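You operate a simulated robot arm through the tools that you are given. There is no shell and no other tool. Be economical: measure what you need, move in short steps, check, and stop when the job is done.

The job below is to be done with a simulated two-armed robot. You get a single attempt, and the scene is never put back.

TASK
Hold the white rack steady, lift out the yellow-capped vial, mix it and stand it in the heat block.
Fine: switch the mixer on for it and off again.

Only the result counts: the job must be done as asked and must still hold three seconds after the hand-in. Knocking over, shifting, dropping, spilling or breaking anything else fails it.

THE ROBOT
Two 7-joint arms with two-finger parallel grippers on one trunk, on a base that drives. Base frame: it is fixed to the floor where the robot stands at the start and does not move with it; the origin is under the middle of the robot, x ahead of it, y to its left, z up. Units: m, degrees, N and s.
The left shoulder is at the start at [0.07, 0.133, 1.276], the right one opposite. With the tool pointing down near the work surface each hand reaches from about 0.1 to 0.64 m from the robot's upright axis, wherever it stands, measured 20 degrees to its own side. Places, roughly: block switch [0.5, -0.4, 1]; block well A [0.6, -0.3, 0.9]; mixer switch [0.5, 0.2, 0.9]; white rack (13x14x4 cm) [0.5, -0.2, 0.9]. Payload 1.57 kg a hand.
Tool frame (each hand has its own): the origin (TCP) lies between the finger pads and is the grasp point; the fingertips stand 0.03 m ahead of it; z points along the fingers, y is the line along which they close. Largest opening 0.08 m; finger width 0.017, thickness 0.012; the body of the gripper, 0.04 by 0.082 m, starts 0.08 m behind the TCP.
Orientation is that of the tool frame in the base frame, as a unit quaternion [w, x, y, z]. With the fingers straight down and closing along the base's y, the tool's x points along the base's -x, its y along +y and its z along -z.

THE INTERFACE
- The arms move only by the tool step_arm. It takes "left_motion", "right_motion" or both (then of equal length, played together; a hand with none holds still); each is a list of rows, each a list of 3 entries, a list of its own where there are three numbers: the shift along the tool's x, y, z in cm, then the turn, a rotation vector about the tool's x, y, z in degrees, then the gripper command, from -1 (shut) to 1 (fully open), values between in proportion. In form: [[[tx, ty, tz], [rx, ry, rz], gripper], ...]. A call has 1 to 12 rows; each row is the pose to reach, as a shift and turn from the pose commanded when the call began, along the tool's axes at that moment. Rows are played at 5 a second. More than 0.05 m and 8.6 degrees between two rows, or a gripper value outside its range, and nothing of the call is played. A pose out of reach is approached as far as the arm can. The call stops where the force on the tool passes 40 N (or 10 N more than at its start, if that is more) or the arm is blocked; 0.2 s more then pass. The fingers move at their own pace (about 0.153 m/s each) and stop on an object; they squeeze with about 26 N. The grip force told is the motor's: it shows also when the fingers shut on nothing. Time passes only in rows, and 0.2 s behind the last, so rows that repeat a pose let the fingers close. The reply holds the time, the measured pose of the TCP, the force on the tool along the base axes, the opening and the grip force, in the units named above and with some noise, with the torque about the TCP (base axes, N m) and any sound that the robot's microphone picked up.
- Cameras (640 x 400 px; columns grow to the right, rows downward): "scene" is now at [0.1319, -0.0134, 1.4947]; the picture's right is [-0.18, -0.98, 0.00], its down [-0.67, 0.12, -0.73] and it looks along [0.72, -0.13, -0.68] (base axes); focal length 267 px, centre (320, 200). "left" rides on the left gripper at [0.072, 0.007, -0.122] in its tool frame; the picture's right is [-0.09, 1.00, 0.00], its down [-0.84, -0.08, -0.54] and it looks along [-0.54, -0.05, 0.84] (tool axes); focal length 238 px, centre (320, 200). "right" rides on the right gripper at [0.072, -0.007, -0.122] in its tool frame; the picture's right is [0.09, 1.00, 0.00], its down [-0.84, 0.08, -0.54] and it looks along [-0.54, 0.05, 0.84] (tool axes); focal length 238 px, centre (320, 200). There is no depth. A picture from a camera that has moved, and an enlarged one, comes with that camera's place and axes in the base frame and with its lens.
- get_image(camera): a new picture of that camera. It takes no simulated time.
- raise_lower(by): slides the trunk up (or, below 0, down) by that many m; the arms and the scene camera ride with it, the base frame stays. It gives what a move gives, with no picture.
- roll_base(legs): drives the robot by 1 to 6 legs, each [ahead, left, turn to the left] in m, m and degrees, along the robot's own axes; the way and the turn of a leg run together, so that a leg with both is an arc; at most 1.5 m and 180 degrees a leg. The arms and the cameras ride along, it lands a little off, and it stops where it bumps. It gives what a move gives.
- turn_head(pan, tilt): turns the head with the scene camera to pan (to the left, within 86 degrees either way) and tilt (down, from -29 to 69), counted from straight ahead of the robot. It gives what a move gives.
- enlarge(camera, box): a new picture of the part [left, top, right, bottom] of that camera's present view, enlarged. It takes no simulated time.
- sign_off(): hands the job in; it is judged then, once.

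Go step by step. Nothing tells you exact positions but the pictures and the camera data: compare them with the known pose of the tool, close in by small moves and look again before you grip or let go. The budget is 120 turns and 100 pictures, counting those below and the enlarged ones. Unless the task says otherwise, let go and move clear before handing in, and close with one line.

The tools are called after "Emit:" as a command line: name --argument value ..., lists and objects as JSON in quotes. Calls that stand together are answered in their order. step_arm: Moves the arms, as the interface text tells. Its arguments: {"type":"object","properties":{"left_motion":{"type":"array","items":{"type":"array"}},"right_motion":{"type":"array","items":{"type":"array"}}},"required":[]} The other tools are called the same way: raise_lower (by) slides the trunk up or down; roll_base (legs) drives the base; turn_head (pan, tilt) turns the head that bears the scene camera; get_image (camera) takes a picture; enlarge (camera, box) takes an enlarged picture of a part of a camera's view; sign_off () hands the job in.

At the start:

```text
clock: 0.0
left_position: [0.4695, 0.0529, 1.1981]
left_ee_rot: [0.0, 0.0, 1.0, 0.0]
left_force: [-0.2, -0.1, -0.8]
left_ft_torque: [0.0, 0.01, 0.0]
left_gripper_width: 0.0798
left_grip_force: 0.1
right_position: [0.4327, -0.3215, 1.2129]
right_ee_rot: [0.0, 0.0, 1.0, 0.0]
right_force: [0.3, 0.1, 0.4]
right_ft_torque: [0.0, -0.05, -0.03]
right_gripper_width: 0.0802
right_grip_force: 0.0
trunk travel left (down, up): [-0.85, 0.09]
robot x, y, heading: [-0.0011, 0.0009, 0.1]
head pan, tilt: [-10.3, 42.7]
```

scene: 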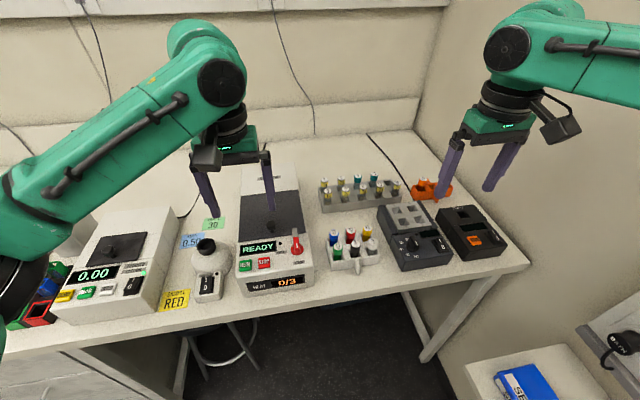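
right: 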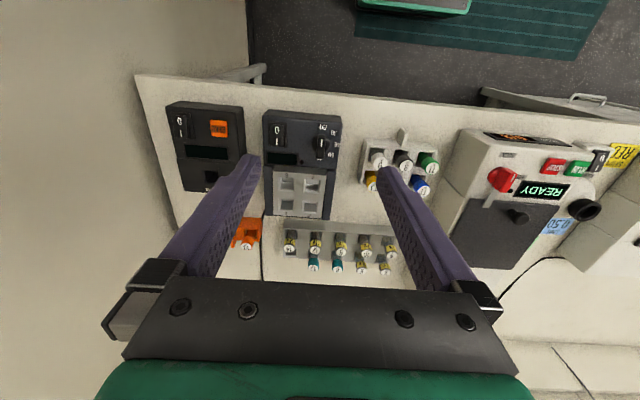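
left: 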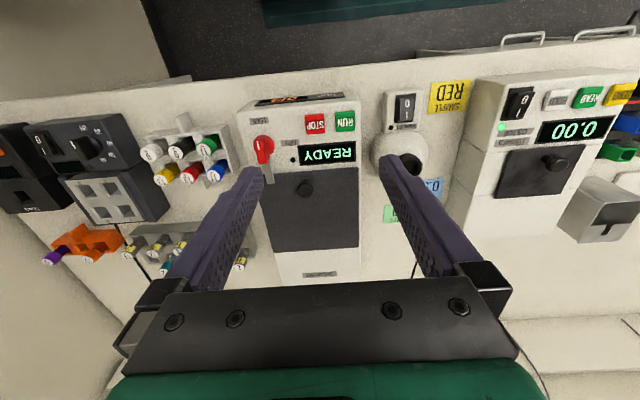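

The white rack with six vials sits at about [0.5,-0.2]. The heat block is to its right and the round mixer with its rocker switch to the left. I'll look closer at each.

Emit:
enlarge --camera "scene" --box '[310, 170, 470, 280]'

Emit:
enlarge --camera "scene" --box '[160, 210, 320, 310]'

Emit:
enlarge --camera "right" --box '[240, 100, 460, 240]'

Emit:
enlarge --camera "left" --box '[340, 70, 500, 220]'

```text
3.64 times, centred on (390, 225) of scene
camera zoom: at [0.1319, -0.0134, 1.4947], right [-0.18, -0.98, 0.0], down [-0.67, 0.12, -0.73], along [0.72, -0.13, -0.68], focal length 972 px, centre (66, 109)
```

zoom: 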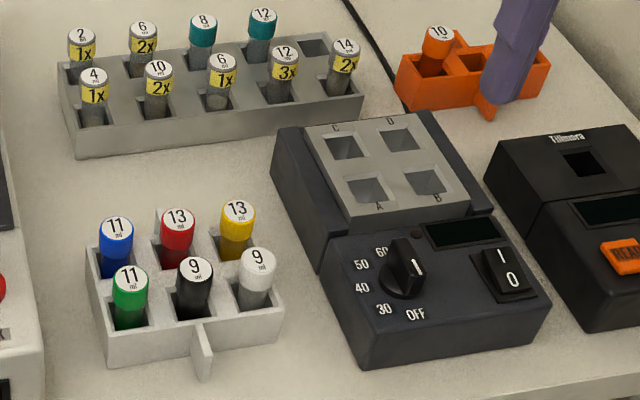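

```text
4.00 times, centred on (240, 260) of scene
camera zoom: at [0.1319, -0.0134, 1.4947], right [-0.18, -0.98, 0.0], down [-0.67, 0.12, -0.73], along [0.72, -0.13, -0.68], focal length 1070 px, centre (640, -40)
```

zoom: 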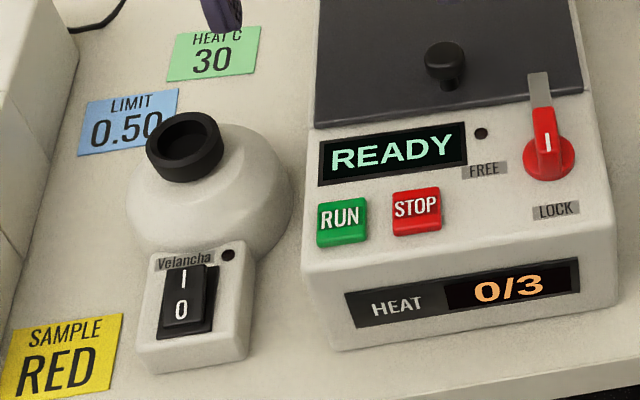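

```text
2.86 times, centred on (350, 170) of right
camera zoom: at [0.3607, -0.3289, 1.3351], right [-0.09, 1.0, 0.0], down [0.84, 0.08, 0.54], along [0.54, 0.05, -0.84], focal length 681 px, centre (234, 286)
```

zoom: 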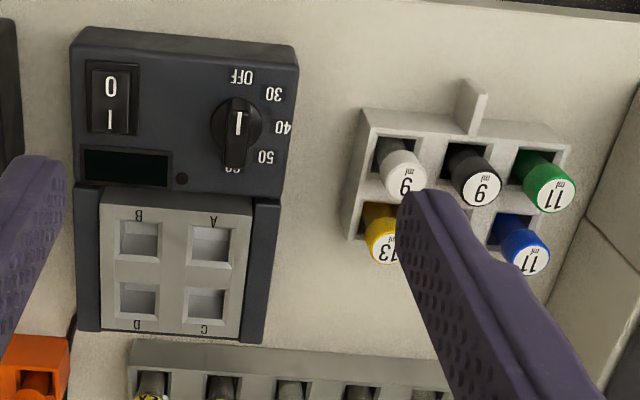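

```text
2.67 times, centred on (420, 145) of left
camera zoom: at [0.3973, 0.0593, 1.3192], right [0.09, 1.0, 0.0], down [0.84, -0.08, 0.54], along [0.54, -0.05, -0.84], focal length 636 px, centre (53, 347)
```

zoom: 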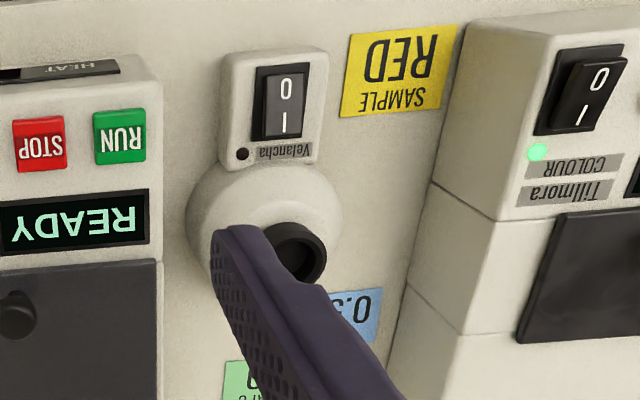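

Estimated from two views, the yellow cap is at about (0.564, -0.216, 0.967), the rack fin at about (0.475, -0.167) and the mixer cup at about (0.54, 0.17, 1.02). I'll bring the left hand over the fin, tilted back 30°, and move the right hand clear.

Emit:
step_arm --left_motion '[[[0.5, -3.5, 1.5], [0, -5, 0], 1], [[1, -7, 3], [0, -10, 0], 1], [[1.5, -11, 5], [0, -15, 0], 1], [[2, -15, 7], [0, -20, 0], 0.5], [[2.5, -19, 9], [0, -25, 0], 0.0], [[3, -22, 11.5], [0, -30, 0], 0.0]]' --right_motion '[[[0, -4, 0], [0, 0, 0], 0.5], [[0, -8, 0], [0, 0, 0], 0.0], [[0, -10, 0], [0, 0, 0], 0.0], [[0, -10, 0], [0, 0, 0], 0.0], [[0, -10, 0], [0, 0, 0], 0.0], [[0, -10, 0], [0, 0, 0], 0.0]]'

Emit:
get_image --camera "left"

Emit:
get_image --camera "scene"

Emit:
get_image --camera "right"

```text
clock: 1.4
left_position: [0.4378, -0.1693, 1.0841]
left_ee_rot: [0.26, -0.001, 0.966, 0.001]
left_force: [-0.7, 0.4, 0.0]
left_ft_torque: [0.0, -0.02, -0.01]
left_gripper_width: 0.0399
left_grip_force: 0.0
right_position: [0.4332, -0.4241, 1.2141]
right_ee_rot: [-0.002, 0.0, 1.0, 0.001]
right_force: [-0.7, -0.9, -0.5]
right_ft_torque: [-0.02, -0.01, -0.02]
right_gripper_width: 0.04
right_grip_force: 0.1
trunk travel left (down, up): [-0.85, 0.09]
robot x, y, heading: [0.0, 0.0005, 0.2]
head pan, tilt: [-10.3, 42.7]
```

```text
92 pictures are left
camera left: at [0.3138, -0.1636, 1.1515], right [0.08, 1.0, 0.05], down [0.45, -0.08, 0.89], along [0.89, -0.05, -0.46], focal length 238 px, centre (320, 200)
```

left: 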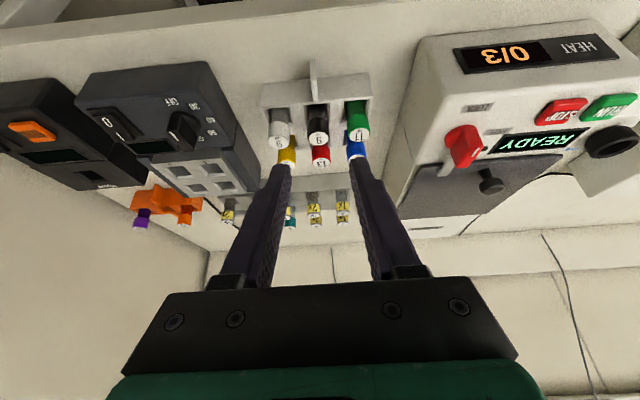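

```text
91 pictures are left
camera scene: at [0.1313, -0.0151, 1.4948], right [-0.18, -0.98, 0.0], down [-0.67, 0.12, -0.73], along [0.72, -0.13, -0.68], focal length 267 px, centre (320, 200)
```

scene: 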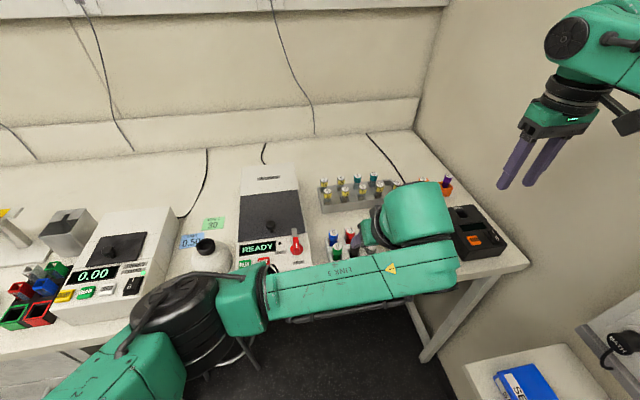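

```text
90 pictures are left
camera right: at [0.3606, -0.4305, 1.3354], right [-0.09, 1.0, 0.0], down [0.84, 0.08, 0.54], along [0.54, 0.05, -0.84], focal length 238 px, centre (320, 200)
```

right: 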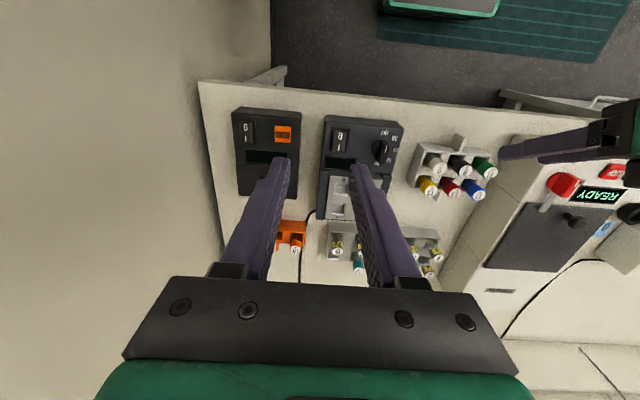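

The left hand is tilted and roughly over the fin. I'll enlarge the fin and the rack for exact positions.

Emit:
enlarge --camera "left" --box '[240, 40, 400, 180]'

Emit:
enlarge --camera "right" --box '[320, 110, 520, 250]'

```text
2.86 times, centred on (320, 110) of left
camera zoom: at [0.3138, -0.1636, 1.1515], right [0.08, 1.0, 0.05], down [0.45, -0.08, 0.89], along [0.89, -0.05, -0.46], focal length 681 px, centre (320, 457)
```

zoom: 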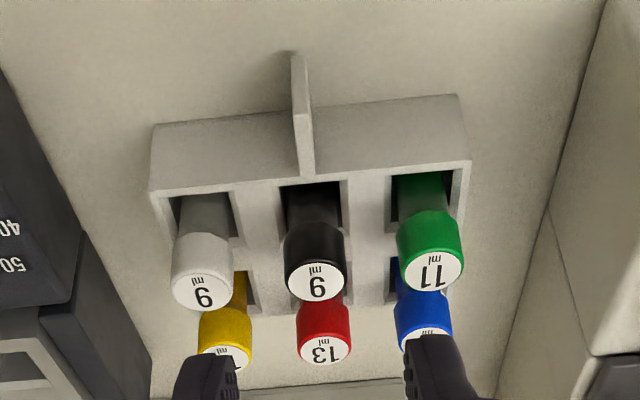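

```text
2.86 times, centred on (420, 180) of right
camera zoom: at [0.3606, -0.4305, 1.3354], right [-0.09, 1.0, 0.0], down [0.84, 0.08, 0.54], along [0.54, 0.05, -0.84], focal length 681 px, centre (34, 257)
```

zoom: 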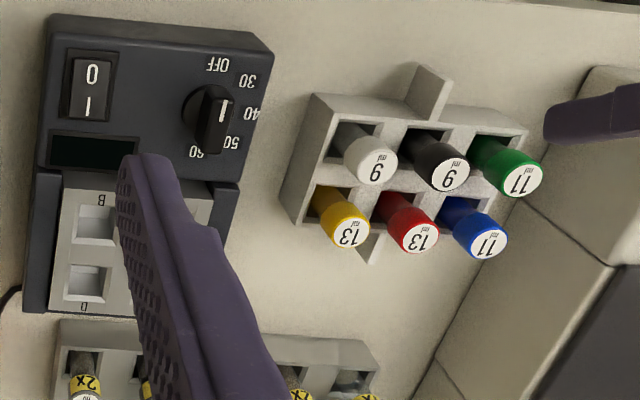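

The fin's top outer end comes out at (0.468, -0.173, 0.939), running 25 mm back to the rack, and the table is near 0.90. I'll lower the left hand to just above it.

Emit:
step_arm --left_motion '[[[0.8, -0.1, 3], [0, 0, 0], 0], [[1.6, -0.2, 6], [0, 0, 0], 0], [[2.33, -0.3, 9.0], [0, 0, 0], 0], [[2.33, -0.3, 9.0], [0, 0, 0], 0]]'

Emit:
get_image --camera "left"

Emit:
enlarge --camera "right" --box '[380, 80, 560, 210]'

```text
clock: 2.4
left_position: [0.4622, -0.172, 0.9928]
left_ee_rot: [0.259, 0.0, 0.966, -0.001]
left_force: [-0.3, -0.8, 0.2]
left_ft_torque: [0.01, -0.01, 0.01]
left_gripper_width: 0.0399
left_grip_force: 0.0
right_position: [0.4326, -0.4217, 1.2143]
right_ee_rot: [-0.001, 0.001, 1.0, 0.0]
right_force: [-0.6, -0.2, 0.9]
right_ft_torque: [-0.03, 0.02, -0.01]
right_gripper_width: 0.04
right_grip_force: 0.0
trunk travel left (down, up): [-0.85, 0.09]
robot x, y, heading: [-0.0018, 0.0032, -0.1]
head pan, tilt: [-10.3, 42.7]
```

```text
87 pictures are left
camera left: at [0.3389, -0.1654, 1.0611], right [0.08, 1.0, 0.05], down [0.45, -0.08, 0.89], along [0.89, -0.05, -0.46], focal length 238 px, centre (320, 200)
```

left: 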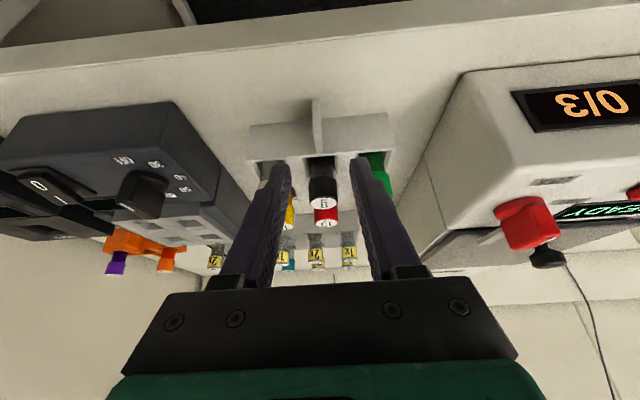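

```text
3.08 times, centred on (470, 145) of right
camera zoom: at [0.3611, -0.429, 1.3358], right [-0.09, 1.0, 0.0], down [0.84, 0.08, 0.54], along [0.54, 0.05, -0.84], focal length 733 px, centre (-142, 369)
```

zoom: 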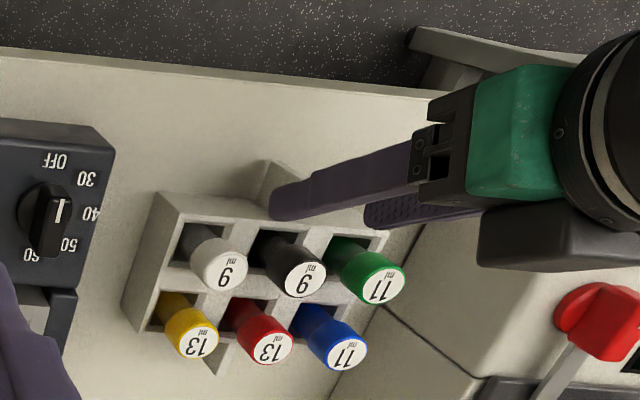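

The fin sits between the fingers. I'll lower straight down 5 cm and close.

Emit:
step_arm --left_motion '[[[0.85, 0, 1.5], [0, 0, 0], 0], [[1.7, 0, 2.9], [0, 0, 0], 0], [[2.45, 0, 4.25], [0, 0, 0], 0], [[2.45, 0, 4.25], [0, 0, 0], 0]]'

Emit:
get_image --camera "left"

Emit:
enlarge --camera "right" --box '[380, 80, 560, 210]'

```text
clock: 3.5
left_position: [0.4902, -0.1493, 0.9624]
left_ee_rot: [0.292, -0.013, 0.956, 0.012]
left_force: [-7.6, -1.7, 24.3]
left_ft_torque: [-0.66, -0.31, -0.29]
left_gripper_width: 0.0408
left_grip_force: 0.3
right_position: [0.4299, -0.422, 1.2156]
right_ee_rot: [0.002, 0.0, 1.0, -0.001]
right_force: [0.4, 0.3, -0.4]
right_ft_torque: [-0.03, 0.03, 0.02]
right_gripper_width: 0.0397
right_grip_force: 0.1
trunk travel left (down, up): [-0.85, 0.09]
robot x, y, heading: [0.0004, 0.0004, 0.1]
head pan, tilt: [-10.3, 42.7]
stopped in row 4 (left hand): the force on the tool passed its limit at 43 N (the readings are from after the stop); the commanded pose is now the measured one
```

```text
85 pictures are left
camera left: at [0.3627, -0.1484, 1.0224], right [0.05, 1.0, 0.07], down [0.39, -0.08, 0.92], along [0.92, -0.02, -0.4], focal length 238 px, centre (320, 200)
```

left: 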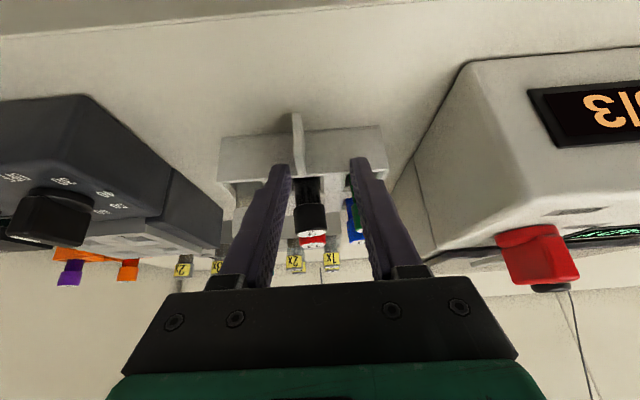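

```text
3.08 times, centred on (470, 145) of right
camera zoom: at [0.3567, -0.4283, 1.3373], right [-0.09, 1.0, 0.0], down [0.84, 0.08, 0.54], along [0.54, 0.05, -0.84], focal length 733 px, centre (-142, 369)
```

zoom: 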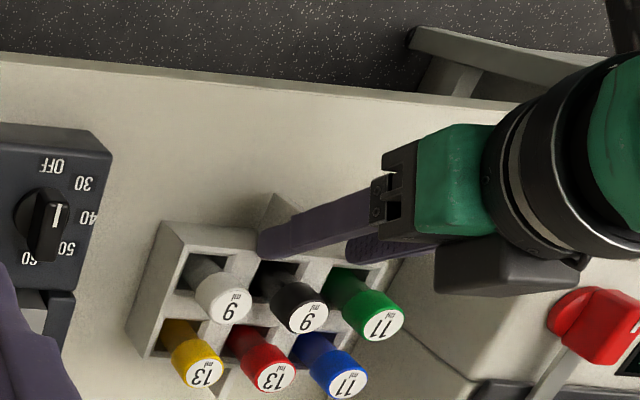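

The hand hit something: it stopped 2 cm high, was deflected, and seems to have nudged the rack forward. I need to see what it hit before moving again.

Emit:
get_image --camera "scene"

Emit:
get_image --camera "right"

Emit:
enlarge --camera "left" --box '[200, 90, 420, 260]'

```text
83 pictures are left
camera scene: at [0.1273, -0.0125, 1.4952], right [-0.18, -0.98, 0.0], down [-0.67, 0.12, -0.74], along [0.72, -0.13, -0.68], focal length 267 px, centre (320, 200)
```

scene: 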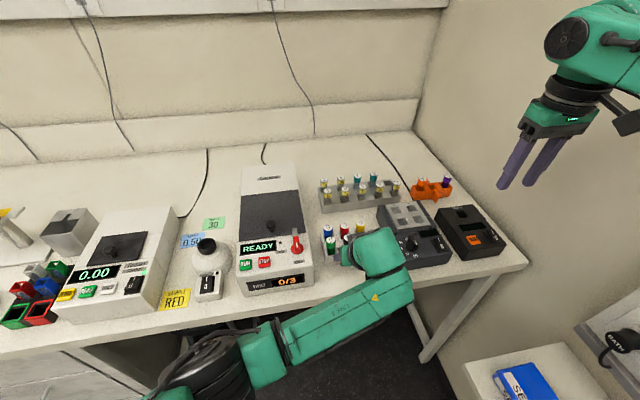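

```text
82 pictures are left
camera right: at [0.3567, -0.4283, 1.3373], right [-0.09, 1.0, 0.0], down [0.84, 0.08, 0.54], along [0.54, 0.05, -0.84], focal length 238 px, centre (320, 200)
```

right: 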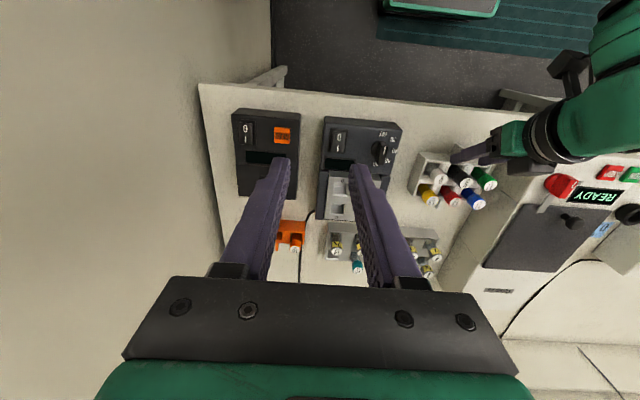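

```text
2.35 times, centred on (310, 175) of left
camera zoom: at [0.3627, -0.1484, 1.0224], right [0.05, 1.0, 0.07], down [0.39, -0.08, 0.92], along [0.92, -0.02, -0.4], focal length 561 px, centre (344, 259)
```

zoom: 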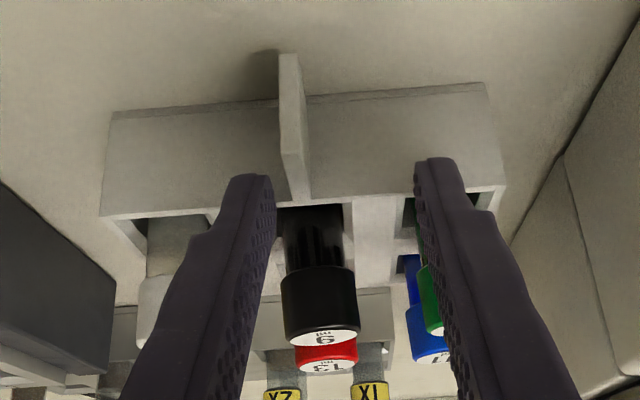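

It looks like the left forearm, whose elbow hangs low, caught the table edge and threw the hand forward. I'll lift the hand clear, then raise the trunk for clearance.

Emit:
step_arm --left_motion '[[[-0.8, 0, -1.8], [0, 0, 0], 0], [[-1.6, 0, -3.6], [0, 0, 0], 0], [[-2.5, 0, -5.5], [0, 0, 0], 0], [[-3.1, 0, -8.2], [0, 0, 0], 0], [[-3.1, 0, -8.2], [0, 0, 0], 0]]'

Emit:
raise_lower --by 0.085

Emit:
turn_head --pan -5 --tilt 60

Emit:
get_image --camera "scene"

Emit:
get_image --camera "right"

Emit:
get_image --camera "left"

```text
clock: 4.9
left_position: [0.4977, -0.0962, 1.0135]
left_ee_rot: [0.287, -0.035, 0.955, 0.072]
left_force: [-2.2, -5.1, -0.1]
left_ft_torque: [-0.12, 0.04, 0.03]
left_gripper_width: 0.0356
left_grip_force: 0.0
right_position: [0.4327, -0.4234, 1.2133]
right_ee_rot: [0.001, 0.001, 1.0, 0.001]
right_force: [0.7, 0.5, -0.5]
right_ft_torque: [-0.03, 0.01, 0.01]
right_gripper_width: 0.0397
right_grip_force: 0.1
trunk travel left (down, up): [-0.85, 0.09]
robot x, y, heading: [0.0033, -0.0018, -0.3]
head pan, tilt: [-10.3, 42.7]
stopped in row 5 (left hand): the arm was blocked; the commanded pose is now the measured one
```

```text
clock: 6.1
left_position: [0.4984, -0.0942, 1.0988]
left_ee_rot: [0.286, -0.037, 0.955, 0.072]
left_force: [0.0, 1.2, 0.3]
left_ft_torque: [0.01, -0.01, 0.03]
left_gripper_width: 0.0403
left_grip_force: 0.1
right_position: [0.4327, -0.4222, 1.3005]
right_ee_rot: [-0.001, 0.0, 1.0, 0.001]
right_force: [-0.2, 0.1, -0.6]
right_ft_torque: [-0.02, 0.0, 0.0]
right_gripper_width: 0.0399
right_grip_force: 0.0
trunk travel left (down, up): [-0.935, 0.005]
robot x, y, heading: [0.0018, 0.0017, -0.0]
head pan, tilt: [-10.3, 42.7]
```

```text
clock: 6.9
left_position: [0.4988, -0.0938, 1.0975]
left_ee_rot: [0.286, -0.037, 0.955, 0.073]
left_force: [0.1, -0.5, 1.2]
left_ft_torque: [0.03, -0.01, 0.0]
left_gripper_width: 0.04
left_grip_force: 0.0
right_position: [0.4328, -0.4232, 1.2991]
right_ee_rot: [0.0, 0.0, 1.0, 0.0]
right_force: [-0.1, 0.1, 0.3]
right_ft_torque: [-0.03, -0.01, -0.02]
right_gripper_width: 0.0398
right_grip_force: 0.0
trunk travel left (down, up): [-0.935, 0.005]
robot x, y, heading: [-0.0005, -0.0004, -0.1]
head pan, tilt: [-5.0, 60.0]
```

```text
80 pictures are left
camera scene: at [0.1166, -0.005, 1.557], right [-0.09, -1.0, 0.0], down [-0.86, 0.08, -0.5], along [0.5, -0.04, -0.87], focal length 267 px, centre (320, 200)
```

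scene: 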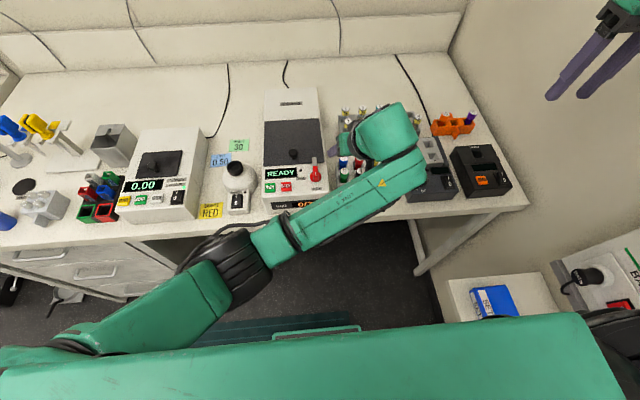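

```text
79 pictures are left
camera right: at [0.3608, -0.4296, 1.4207], right [-0.09, 1.0, 0.0], down [0.84, 0.08, 0.54], along [0.54, 0.05, -0.84], focal length 238 px, centre (320, 200)
```

right: 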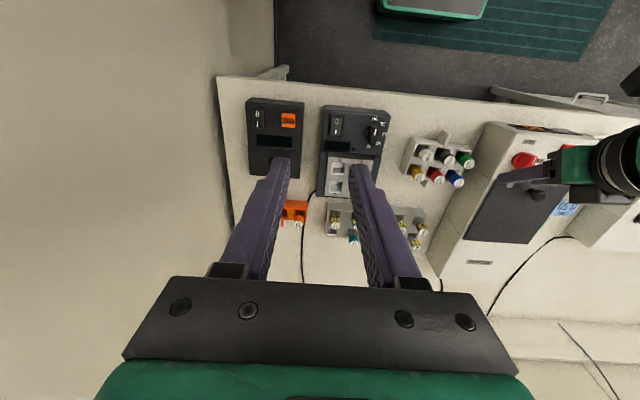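

```text
78 pictures are left
camera left: at [0.3722, -0.1094, 1.1586], right [-0.03, 0.99, 0.17], down [0.41, -0.14, 0.9], along [0.91, 0.1, -0.4], focal length 238 px, centre (320, 200)
```

left: 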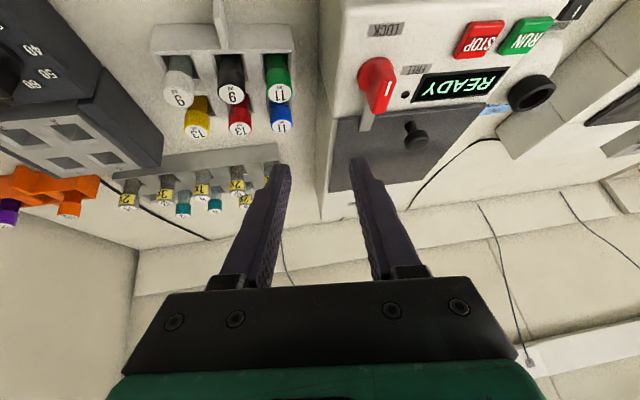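

The arm is free, nothing has tipped, and the trunk is now 8.5 cm higher. I'll reset the left hand to a shallower 15° tilt above the fin and look again.

Emit:
step_arm --left_motion '[[[1.35, -1.8, -0.1], [2.2, 4.6, 0.8], 0], [[2.7, -3.6, -0.2], [4.4, 9.2, 1.6], 0], [[4.05, -5.4, -0.3], [6.7, 13.7, 2.3], 0], [[5.4, -7.27, -0.41], [8.9, 18.3, 3.1], 0], [[5.4, -7.27, -0.41], [8.9, 18.3, 3.1], 0]]'

Emit:
get_image --camera "left"

Emit:
get_image --camera "scene"

Emit:
enlarge --camera "right" --box '[380, 100, 540, 210]'

```text
clock: 8.3
left_position: [0.4803, -0.1329, 1.0491]
left_ee_rot: [0.133, -0.022, 0.991, 0.024]
left_force: [-0.1, -0.6, -0.2]
left_ft_torque: [0.01, -0.01, 0.0]
left_gripper_width: 0.04
left_grip_force: 0.0
right_position: [0.4332, -0.4223, 1.3004]
right_ee_rot: [0.0, 0.001, 1.0, 0.001]
right_force: [0.4, 0.9, 0.1]
right_ft_torque: [0.0, 0.01, 0.0]
right_gripper_width: 0.0398
right_grip_force: 0.1
trunk travel left (down, up): [-0.935, 0.005]
robot x, y, heading: [0.0023, 0.0001, 0.2]
head pan, tilt: [-5.0, 60.0]
stopped in row 5 (left hand): the arm was blocked; the commanded pose is now the measured one
```

```text
77 pictures are left
camera left: at [0.3779, -0.1369, 1.1474], right [0.04, 1.0, 0.06], down [0.67, -0.07, 0.74], along [0.74, 0.02, -0.67], focal length 238 px, centre (320, 200)
```

left: 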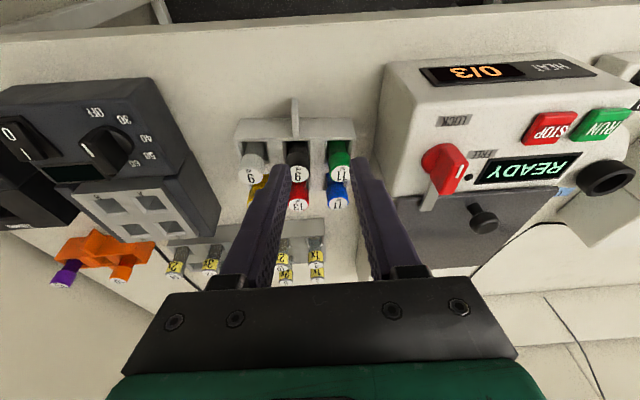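

```text
76 pictures are left
camera scene: at [0.1165, -0.0042, 1.557], right [-0.09, -1.0, 0.0], down [-0.86, 0.08, -0.5], along [0.5, -0.04, -0.87], focal length 267 px, centre (320, 200)
```

scene: 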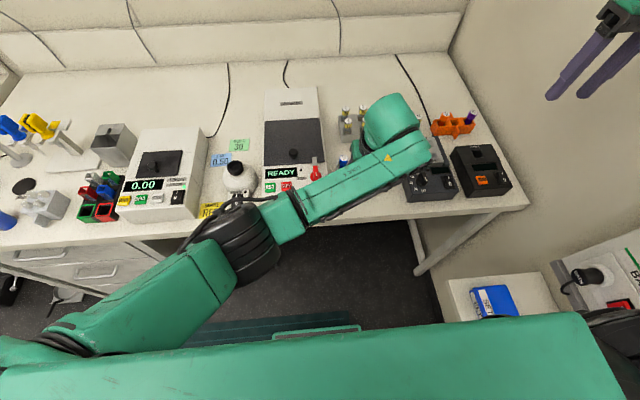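

```text
3.64 times, centred on (460, 155) of right
camera zoom: at [0.3608, -0.4289, 1.4209], right [-0.09, 1.0, 0.0], down [0.84, 0.08, 0.54], along [0.54, 0.05, -0.84], focal length 867 px, centre (-189, 364)
```

zoom: 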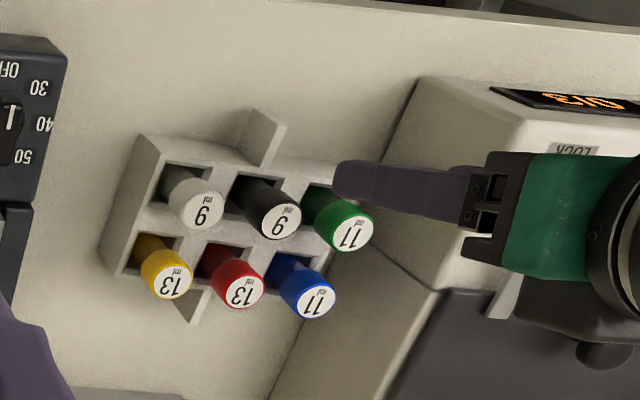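

Both stops came with the hand about 31 cm below the shoulder, so this looks like an arm joint limit when the arm crosses over, not the table. The trunk should go lower, so I'll lift the hand and then lower the trunk.

Emit:
step_arm --left_motion '[[[-0.5, -0.6, -4.3], [0.8, 0, 0.5], 0], [[-1.1, -1.3, -8.6], [1.5, 0, 1], 0], [[-1.7, -2, -12.9], [2.3, 0.2, 1.5], 0], [[-2.35, -2.7, -17.1], [3.06, 0.3, 2.1], 0], [[-2.35, -2.7, -17.1], [3.06, 0.3, 2.1], 0]]'

Emit:
raise_lower --by -0.17

Emit:
get_image --camera "scene"

Emit:
get_image --camera "left"

```text
clock: 9.5
left_position: [0.4565, -0.1709, 1.2218]
left_ee_rot: [0.127, 0.001, 0.992, -0.003]
left_force: [0.0, 0.1, -0.3]
left_ft_torque: [0.01, 0.03, 0.04]
left_gripper_width: 0.0401
left_grip_force: 0.1
right_position: [0.4327, -0.4228, 1.2993]
right_ee_rot: [0.0, 0.0, 1.0, 0.0]
right_force: [-0.2, 0.3, -0.5]
right_ft_torque: [0.0, -0.02, -0.03]
right_gripper_width: 0.0401
right_grip_force: 0.0
trunk travel left (down, up): [-0.935, 0.005]
robot x, y, heading: [-0.0002, -0.0015, 0.1]
head pan, tilt: [-5.0, 60.0]
```

```text
clock: 11.4
left_position: [0.4577, -0.17, 1.0526]
left_ee_rot: [0.129, 0.002, 0.992, -0.003]
left_force: [1.1, 0.2, -0.2]
left_ft_torque: [0.01, -0.01, 0.0]
left_gripper_width: 0.0398
left_grip_force: 0.0
right_position: [0.4331, -0.4224, 1.1298]
right_ee_rot: [0.0, 0.0, 1.0, -0.001]
right_force: [0.6, -1.3, -0.1]
right_ft_torque: [0.03, 0.0, -0.03]
right_gripper_width: 0.0399
right_grip_force: 0.1
trunk travel left (down, up): [-0.765, 0.175]
robot x, y, heading: [-0.0034, 0.0031, -0.2]
head pan, tilt: [-5.0, 60.0]
```

```text
74 pictures are left
camera scene: at [0.1163, -0.0048, 1.387], right [-0.09, -1.0, 0.0], down [-0.86, 0.08, -0.5], along [0.5, -0.04, -0.87], focal length 267 px, centre (320, 200)
```

scene: 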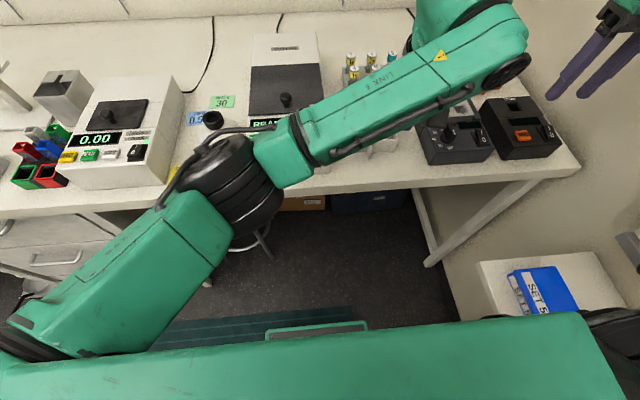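

```text
73 pictures are left
camera left: at [0.356, -0.1636, 1.1505], right [0.09, 1.0, 0.02], down [0.67, -0.08, 0.74], along [0.74, -0.06, -0.67], focal length 238 px, centre (320, 200)
```

left: 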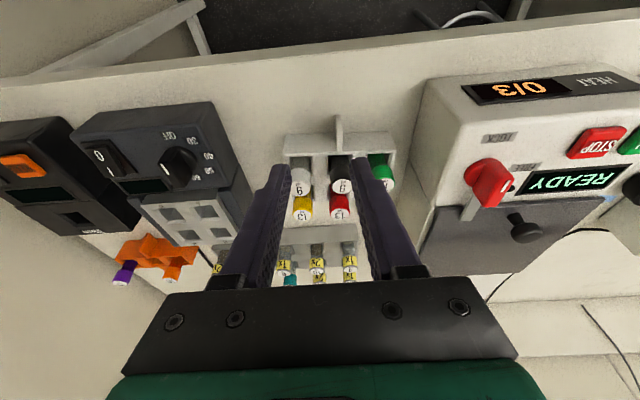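

That pose is reached cleanly. I'll measure the fin again.

Emit:
enlarge --camera "left" --box '[260, 90, 420, 220]'

Emit:
enlarge --camera "right" --box '[400, 40, 640, 240]'

```text
3.08 times, centred on (340, 155) of left
camera zoom: at [0.356, -0.1636, 1.1505], right [0.09, 1.0, 0.02], down [0.67, -0.08, 0.74], along [0.74, -0.06, -0.67], focal length 733 px, centre (258, 338)
```

zoom: 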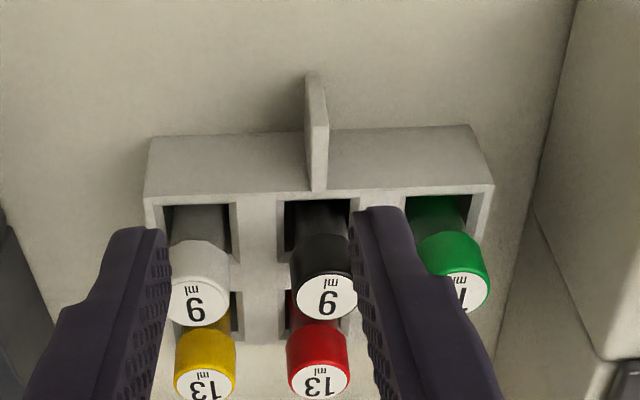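

```text
2.00 times, centred on (520, 140) of right
camera zoom: at [0.3607, -0.4294, 1.2508], right [-0.09, 1.0, 0.0], down [0.84, 0.08, 0.54], along [0.54, 0.05, -0.84], focal length 477 px, centre (-80, 320)
```

zoom: 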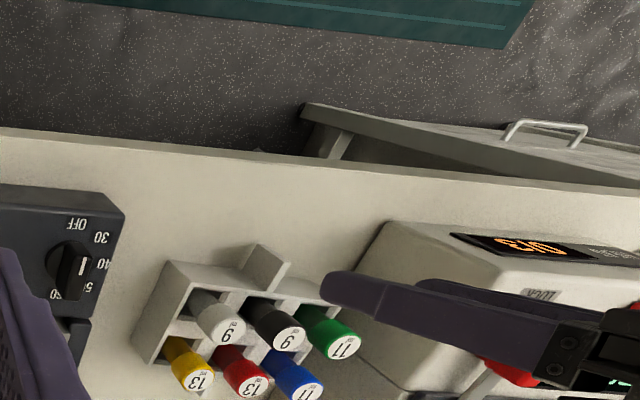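

The fin is now at x 0.488–0.514, y -0.151. I'll move to just above it.

Emit:
step_arm --left_motion '[[[-1.0, 0.7, 2], [0, 0, 0], 0], [[-1.7, 1.4, 4.5], [0, 0, 0], 0], [[-1.45, 1.9, 7.3], [0, 0, 0], 0], [[-1.45, 1.9, 7.3], [0, 0, 0], 0]]'

Emit:
enlarge --camera "left" --box '[220, 60, 420, 200]'

Emit:
enlarge --camera "right" --box '[460, 100, 620, 220]'

```text
clock: 12.4
left_position: [0.4885, -0.1501, 0.9829]
left_ee_rot: [0.129, 0.001, 0.992, -0.002]
left_force: [-0.3, 0.1, -0.9]
left_ft_torque: [0.05, 0.02, 0.0]
left_gripper_width: 0.0401
left_grip_force: 0.0
right_position: [0.4321, -0.4212, 1.1288]
right_ee_rot: [-0.001, 0.0, 1.0, 0.001]
right_force: [-0.3, 0.4, 0.4]
right_ft_torque: [0.02, -0.02, 0.03]
right_gripper_width: 0.0399
right_grip_force: 0.0
trunk travel left (down, up): [-0.765, 0.175]
robot x, y, heading: [0.0019, 0.0014, 0.1]
head pan, tilt: [-5.0, 60.0]
```

```text
2.86 times, centred on (320, 130) of left
camera zoom: at [0.3883, -0.1444, 1.0815], right [0.09, 1.0, 0.02], down [0.67, -0.08, 0.74], along [0.74, -0.06, -0.67], focal length 681 px, centre (320, 400)
```

zoom: 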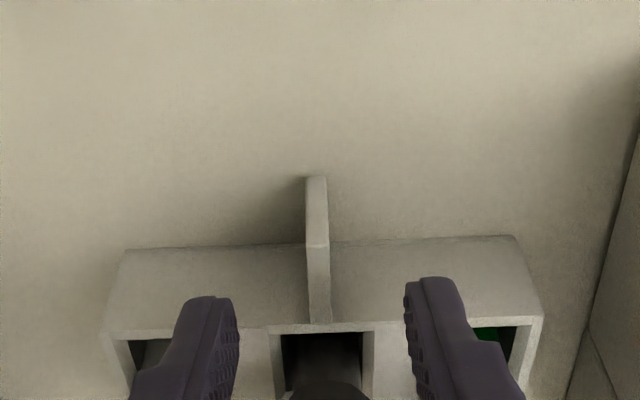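

```text
3.33 times, centred on (540, 160) of right
camera zoom: at [0.3607, -0.4295, 1.2507], right [-0.09, 1.0, 0.0], down [0.84, 0.08, 0.54], along [0.54, 0.05, -0.84], focal length 794 px, centre (-413, 333)
```

zoom: 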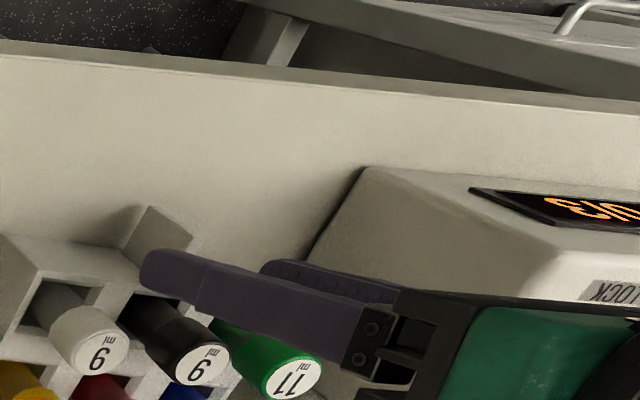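

The fin is centred between the fingers. I'll lower 3.9 cm in small rows with the fingers open.

Emit:
step_arm --left_motion '[[[0.26, 0, 0.95], [0, 0, 0], 0], [[0.5, 0, 1.9], [0, 0, 0], 0], [[0.78, 0, 2.9], [0, 0, 0], 0], [[1.0, 0, 3.75], [0, 0, 0], 0]]'

Emit:
get_image --camera "left"

```text
clock: 13.4
left_position: [0.499, -0.1421, 0.9489]
left_ee_rot: [0.134, -0.008, 0.991, 0.001]
left_force: [-0.1, 0.4, 0.5]
left_ft_torque: [0.0, 0.04, 0.01]
left_gripper_width: 0.0401
left_grip_force: 0.1
right_position: [0.4328, -0.4217, 1.1294]
right_ee_rot: [0.0, 0.0, 1.0, 0.0]
right_force: [-1.3, -1.0, -0.3]
right_ft_torque: [0.03, -0.01, 0.01]
right_gripper_width: 0.04
right_grip_force: 0.0
trunk travel left (down, up): [-0.765, 0.175]
robot x, y, heading: [0.0006, -0.0013, -0.1]
head pan, tilt: [-5.0, 60.0]
```

```text
68 pictures are left
camera left: at [0.397, -0.138, 1.0456], right [0.07, 1.0, 0.03], down [0.66, -0.07, 0.75], along [0.74, -0.04, -0.67], focal length 238 px, centre (320, 200)
```

left: 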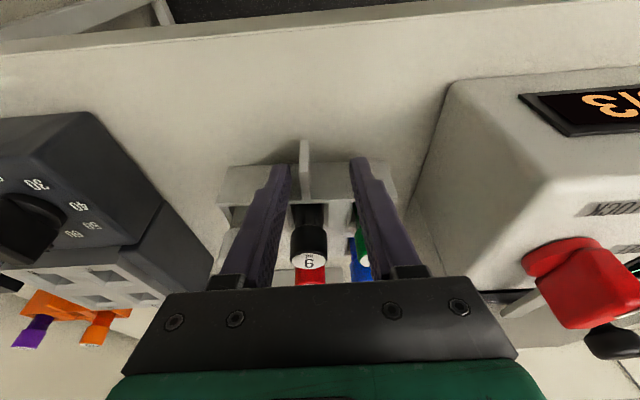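

The hand again drifts left near the end without force, which means a joint limit from reaching across the body. I'll back out upward and look at the space on the right before shifting the base.

Emit:
step_arm --left_motion '[[[-0.5, 0, -2], [0, 0, 0], 0], [[-1.2, 0, -5], [0, 0, 0], 0], [[-2.3, 0, -9], [0, 0, 0], 0], [[-2.5, 0, -10], [0, 0, 0], 0]]'

Emit:
turn_head --pan -65 --tilt 55

Emit:
get_image --camera "scene"

```text
clock: 14.4
left_position: [0.4874, -0.1526, 1.0498]
left_ee_rot: [0.129, 0.002, 0.992, -0.004]
left_force: [0.7, -0.4, -0.9]
left_ft_torque: [-0.02, -0.02, 0.0]
left_gripper_width: 0.0401
left_grip_force: 0.1
right_position: [0.4333, -0.4221, 1.1284]
right_ee_rot: [0.001, 0.0, 1.0, 0.0]
right_force: [-0.1, -0.9, -0.4]
right_ft_torque: [-0.04, 0.02, 0.02]
right_gripper_width: 0.0399
right_grip_force: 0.0
trunk travel left (down, up): [-0.765, 0.175]
robot x, y, heading: [-0.0037, 0.0003, -0.2]
head pan, tilt: [-5.0, 60.0]
```

```text
clock: 15.7
left_position: [0.4874, -0.1518, 1.0492]
left_ee_rot: [0.128, 0.001, 0.992, -0.003]
left_force: [0.4, 0.1, 0.0]
left_ft_torque: [0.02, 0.0, 0.02]
left_gripper_width: 0.0399
left_grip_force: 0.1
right_position: [0.4326, -0.4224, 1.1287]
right_ee_rot: [-0.001, 0.0, 1.0, 0.0]
right_force: [0.6, -0.5, 1.0]
right_ft_torque: [-0.01, 0.0, -0.03]
right_gripper_width: 0.0401
right_grip_force: 0.0
trunk travel left (down, up): [-0.765, 0.175]
robot x, y, heading: [0.0008, 0.0017, -0.0]
head pan, tilt: [-65.0, 55.0]
```

```text
67 pictures are left
camera scene: at [0.0805, -0.0643, 1.393], right [-0.91, -0.42, 0.0], down [-0.35, 0.74, -0.57], along [0.24, -0.52, -0.82], focal length 267 px, centre (320, 200)
```

scene: 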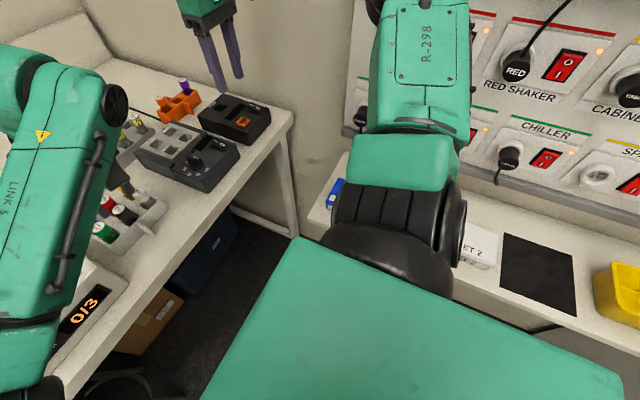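

A side bench is on the right, so I won't drive sideways. Turning about 15° right and going 4 cm ahead should remove the cross-reach for the left arm and keep the vial within reach of the right. I'll raise both hands first, then turn.

Emit:
step_arm --left_motion '[[[-0.8, 0, -5], [0, 0, 0], 0], [[-1, 2, -9.5], [0, 0, 0], 0], [[-1, 6, -10.1], [0, 0, 0], 0], [[-1, 10, -10.1], [0, 0, 0], 0], [[-1, 13, -10.1], [0, 0, 0], 0], [[-1, 13, -10.1], [0, 0, 0], 0]]' --right_motion '[[[0, 0, -4], [0, 0, 0], 0], [[0, 2, -7], [0, 0, 0], 0], [[0, 6, -7], [0, 0, 0], 0], [[0, 8, -7], [0, 0, 0], 0], [[0, 8, -7], [0, 0, 0], 0], [[0, 8, -7], [0, 0, 0], 0]]'

Emit:
roll_base --legs '[[0.02, 0, -7.5], [0.02, 0, -7.5]]'

Emit:
turn_head --pan 0 --tilt 55

Emit:
get_image --camera "scene"

Emit:
get_image --camera "left"

Emit:
get_image --camera "right"

```text
refused: row 1 steps farther than a row can; nothing moved
```

```text
clock: 17.3
left_position: [0.47, -0.2766, 1.0496]
left_ee_rot: [0.127, 0.131, 0.983, -0.02]
left_force: [-0.7, 1.0, 0.0]
left_ft_torque: [-0.01, -0.03, -0.04]
left_gripper_width: 0.0401
left_grip_force: 0.0
right_position: [0.3464, -0.5241, 1.1299]
right_ee_rot: [0.001, 0.132, 0.991, -0.001]
right_force: [0.1, 0.7, 0.2]
right_ft_torque: [-0.03, 0.01, 0.03]
right_gripper_width: 0.0401
right_grip_force: 0.1
trunk travel left (down, up): [-0.765, 0.175]
robot x, y, heading: [0.0362, -0.0056, -15.0]
head pan, tilt: [-65.0, 55.0]
```

```text
clock: 18.6
left_position: [0.4706, -0.2785, 1.0483]
left_ee_rot: [0.128, 0.131, 0.983, -0.019]
left_force: [0.4, 0.1, -0.7]
left_ft_torque: [0.05, 0.0, 0.03]
left_gripper_width: 0.0403
left_grip_force: 0.0
right_position: [0.3481, -0.5245, 1.1296]
right_ee_rot: [0.0, 0.131, 0.991, 0.0]
right_force: [-0.2, -0.6, 0.0]
right_ft_torque: [0.03, -0.02, -0.01]
right_gripper_width: 0.0398
right_grip_force: 0.1
trunk travel left (down, up): [-0.765, 0.175]
robot x, y, heading: [0.0364, -0.0064, -15.1]
head pan, tilt: [0.0, 55.0]
```

```text
66 pictures are left
camera scene: at [0.1569, -0.036, 1.393], right [-0.26, -0.97, 0.0], down [-0.79, 0.21, -0.57], along [0.55, -0.15, -0.82], focal length 267 px, centre (320, 200)
```

scene: 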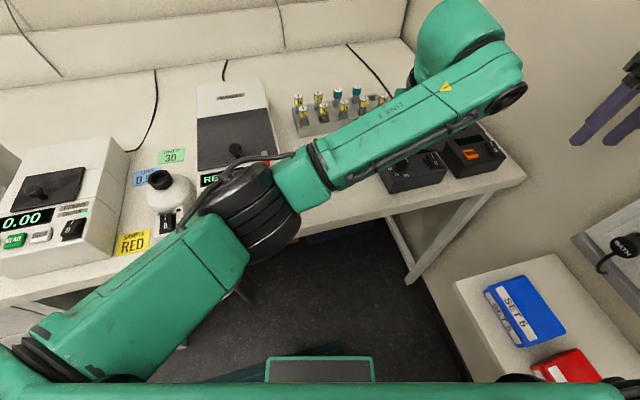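

```text
65 pictures are left
camera left: at [0.3753, -0.2456, 1.1471], right [0.35, 0.94, 0.02], down [0.63, -0.25, 0.74], along [0.7, -0.24, -0.67], focal length 238 px, centre (320, 200)
```

left: 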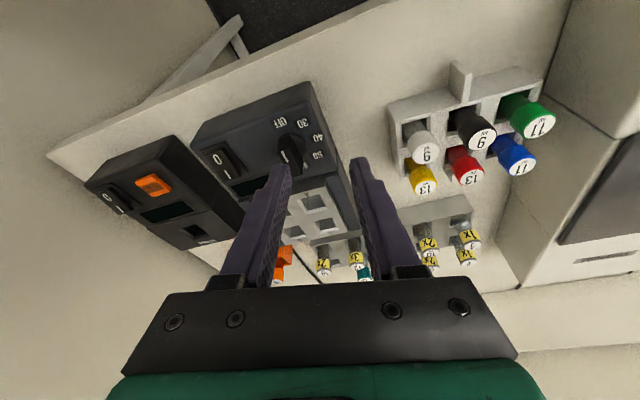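

```text
64 pictures are left
camera right: at [0.2762, -0.5135, 1.2506], right [0.17, 0.99, 0.0], down [0.83, -0.14, 0.54], along [0.53, -0.09, -0.84], focal length 238 px, centre (320, 200)
```

right: 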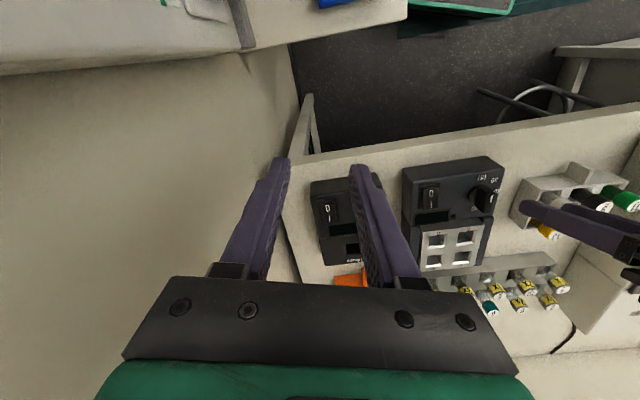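

The arm rows were refused for a slightly long step, but the base turn went through and the hands cleared everything. I'll bring the left hand over the fin again, squared to the rack.

Emit:
step_arm --left_motion '[[[-1.1, 0, -4.3], [0, 0, 0], 0], [[-0.2, 3.5, -4.6], [-1, 0, -3.6], 0], [[0.7, 7, -4.9], [-2, 0, -7.3], 0], [[1.4, 10, -5.1], [-3, -0.1, -11], 0], [[2.08, 12.35, -5.26], [-4.1, -0.2, -14.6], 0], [[2.08, 12.35, -5.26], [-4.1, -0.2, -14.6], 0]]'

Emit:
get_image --camera "left"

```text
clock: 20.1
left_position: [0.4697, -0.1502, 1.0965]
left_ee_rot: [0.13, 0.0, 0.992, 0.0]
left_force: [0.4, -0.7, 0.2]
left_ft_torque: [0.04, 0.04, -0.02]
left_gripper_width: 0.04
left_grip_force: 0.0
right_position: [0.3473, -0.5256, 1.1295]
right_ee_rot: [0.001, 0.131, 0.991, -0.001]
right_force: [0.5, 0.0, 0.0]
right_ft_torque: [0.0, 0.0, 0.0]
right_gripper_width: 0.0401
right_grip_force: 0.0
trunk travel left (down, up): [-0.765, 0.175]
robot x, y, heading: [0.0388, -0.0039, -15.2]
head pan, tilt: [0.0, 55.0]
```

```text
63 pictures are left
camera left: at [0.3691, -0.1438, 1.1938], right [0.09, 1.0, 0.02], down [0.67, -0.08, 0.74], along [0.74, -0.05, -0.67], focal length 238 px, centre (320, 200)
```

left: 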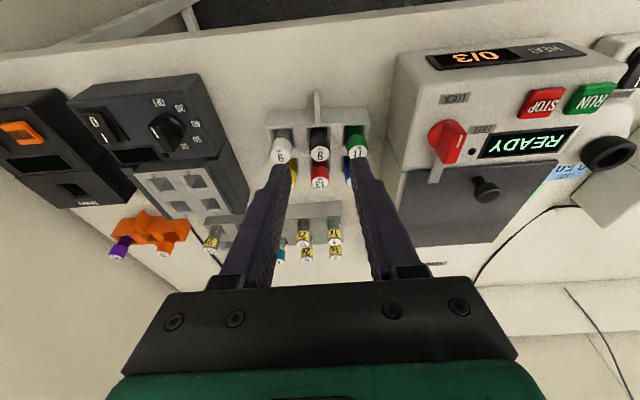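

The hand is reached and square. I'll go down to just above the fin.

Emit:
step_arm --left_motion '[[[0.2, 0, 3.5], [0, 0, 0], 0], [[0.5, 0, 7.5], [0, 0, 0], 0], [[0.94, 0, 11.2], [0, 0, 0], 0], [[0.94, 0, 11.2], [0, 0, 0], 0]]'

Emit:
enlarge --camera "left" --box '[220, 60, 420, 200]'

```text
clock: 21.1
left_position: [0.4899, -0.1492, 0.985]
left_ee_rot: [0.13, 0.0, 0.991, 0.0]
left_force: [1.0, -0.5, 0.3]
left_ft_torque: [-0.01, -0.02, -0.04]
left_gripper_width: 0.0401
left_grip_force: 0.0
right_position: [0.3463, -0.5268, 1.1301]
right_ee_rot: [0.0, 0.13, 0.991, 0.0]
right_force: [0.3, 0.0, -0.2]
right_ft_torque: [-0.01, -0.01, 0.0]
right_gripper_width: 0.0399
right_grip_force: 0.1
trunk travel left (down, up): [-0.765, 0.175]
robot x, y, heading: [0.0378, -0.0069, -15.0]
head pan, tilt: [0.0, 55.0]
```

```text
2.86 times, centred on (320, 130) of left
camera zoom: at [0.3895, -0.1417, 1.0822], right [0.09, 1.0, 0.02], down [0.67, -0.08, 0.74], along [0.74, -0.05, -0.67], focal length 681 px, centre (320, 400)
```

zoom: 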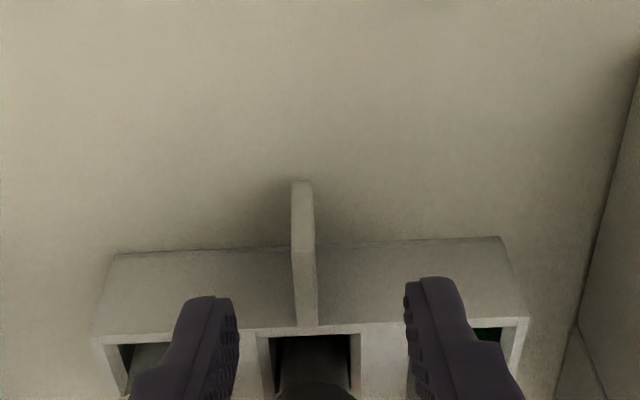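

The fin is about 3 mm right of the finger centre. I'll correct that and descend.

Emit:
step_arm --left_motion '[[[0.26, -0.3, 0.95], [0, 0, 0], 0], [[0.5, -0.3, 1.9], [0, 0, 0], 0], [[0.78, -0.3, 2.9], [0, 0, 0], 0], [[1.0, -0.3, 3.85], [0, 0, 0], 0]]'

Emit:
enlarge --camera "left" --box '[220, 90, 420, 230]'

```text
clock: 22.1
left_position: [0.4909, -0.1538, 0.9419]
left_ee_rot: [0.13, 0.001, 0.991, -0.001]
left_force: [-0.3, 0.9, 0.4]
left_ft_torque: [-0.01, 0.02, -0.03]
left_gripper_width: 0.0401
left_grip_force: 0.2
right_position: [0.3474, -0.5253, 1.1303]
right_ee_rot: [-0.001, 0.132, 0.991, -0.001]
right_force: [0.5, -0.5, -0.2]
right_ft_torque: [0.01, -0.01, 0.02]
right_gripper_width: 0.0401
right_grip_force: 0.1
trunk travel left (down, up): [-0.765, 0.175]
robot x, y, heading: [0.0418, -0.0022, -15.0]
head pan, tilt: [0.0, 55.0]
```

```text
2.86 times, centred on (320, 160) of left
camera zoom: at [0.3902, -0.1473, 1.0411], right [0.09, 1.0, 0.02], down [0.67, -0.08, 0.74], along [0.74, -0.05, -0.67], focal length 681 px, centre (320, 314)
```

zoom: 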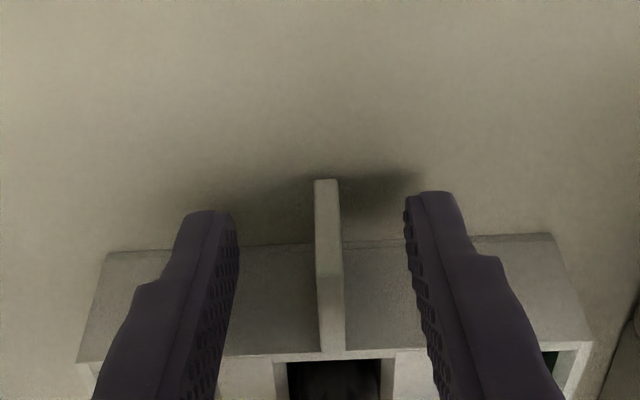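

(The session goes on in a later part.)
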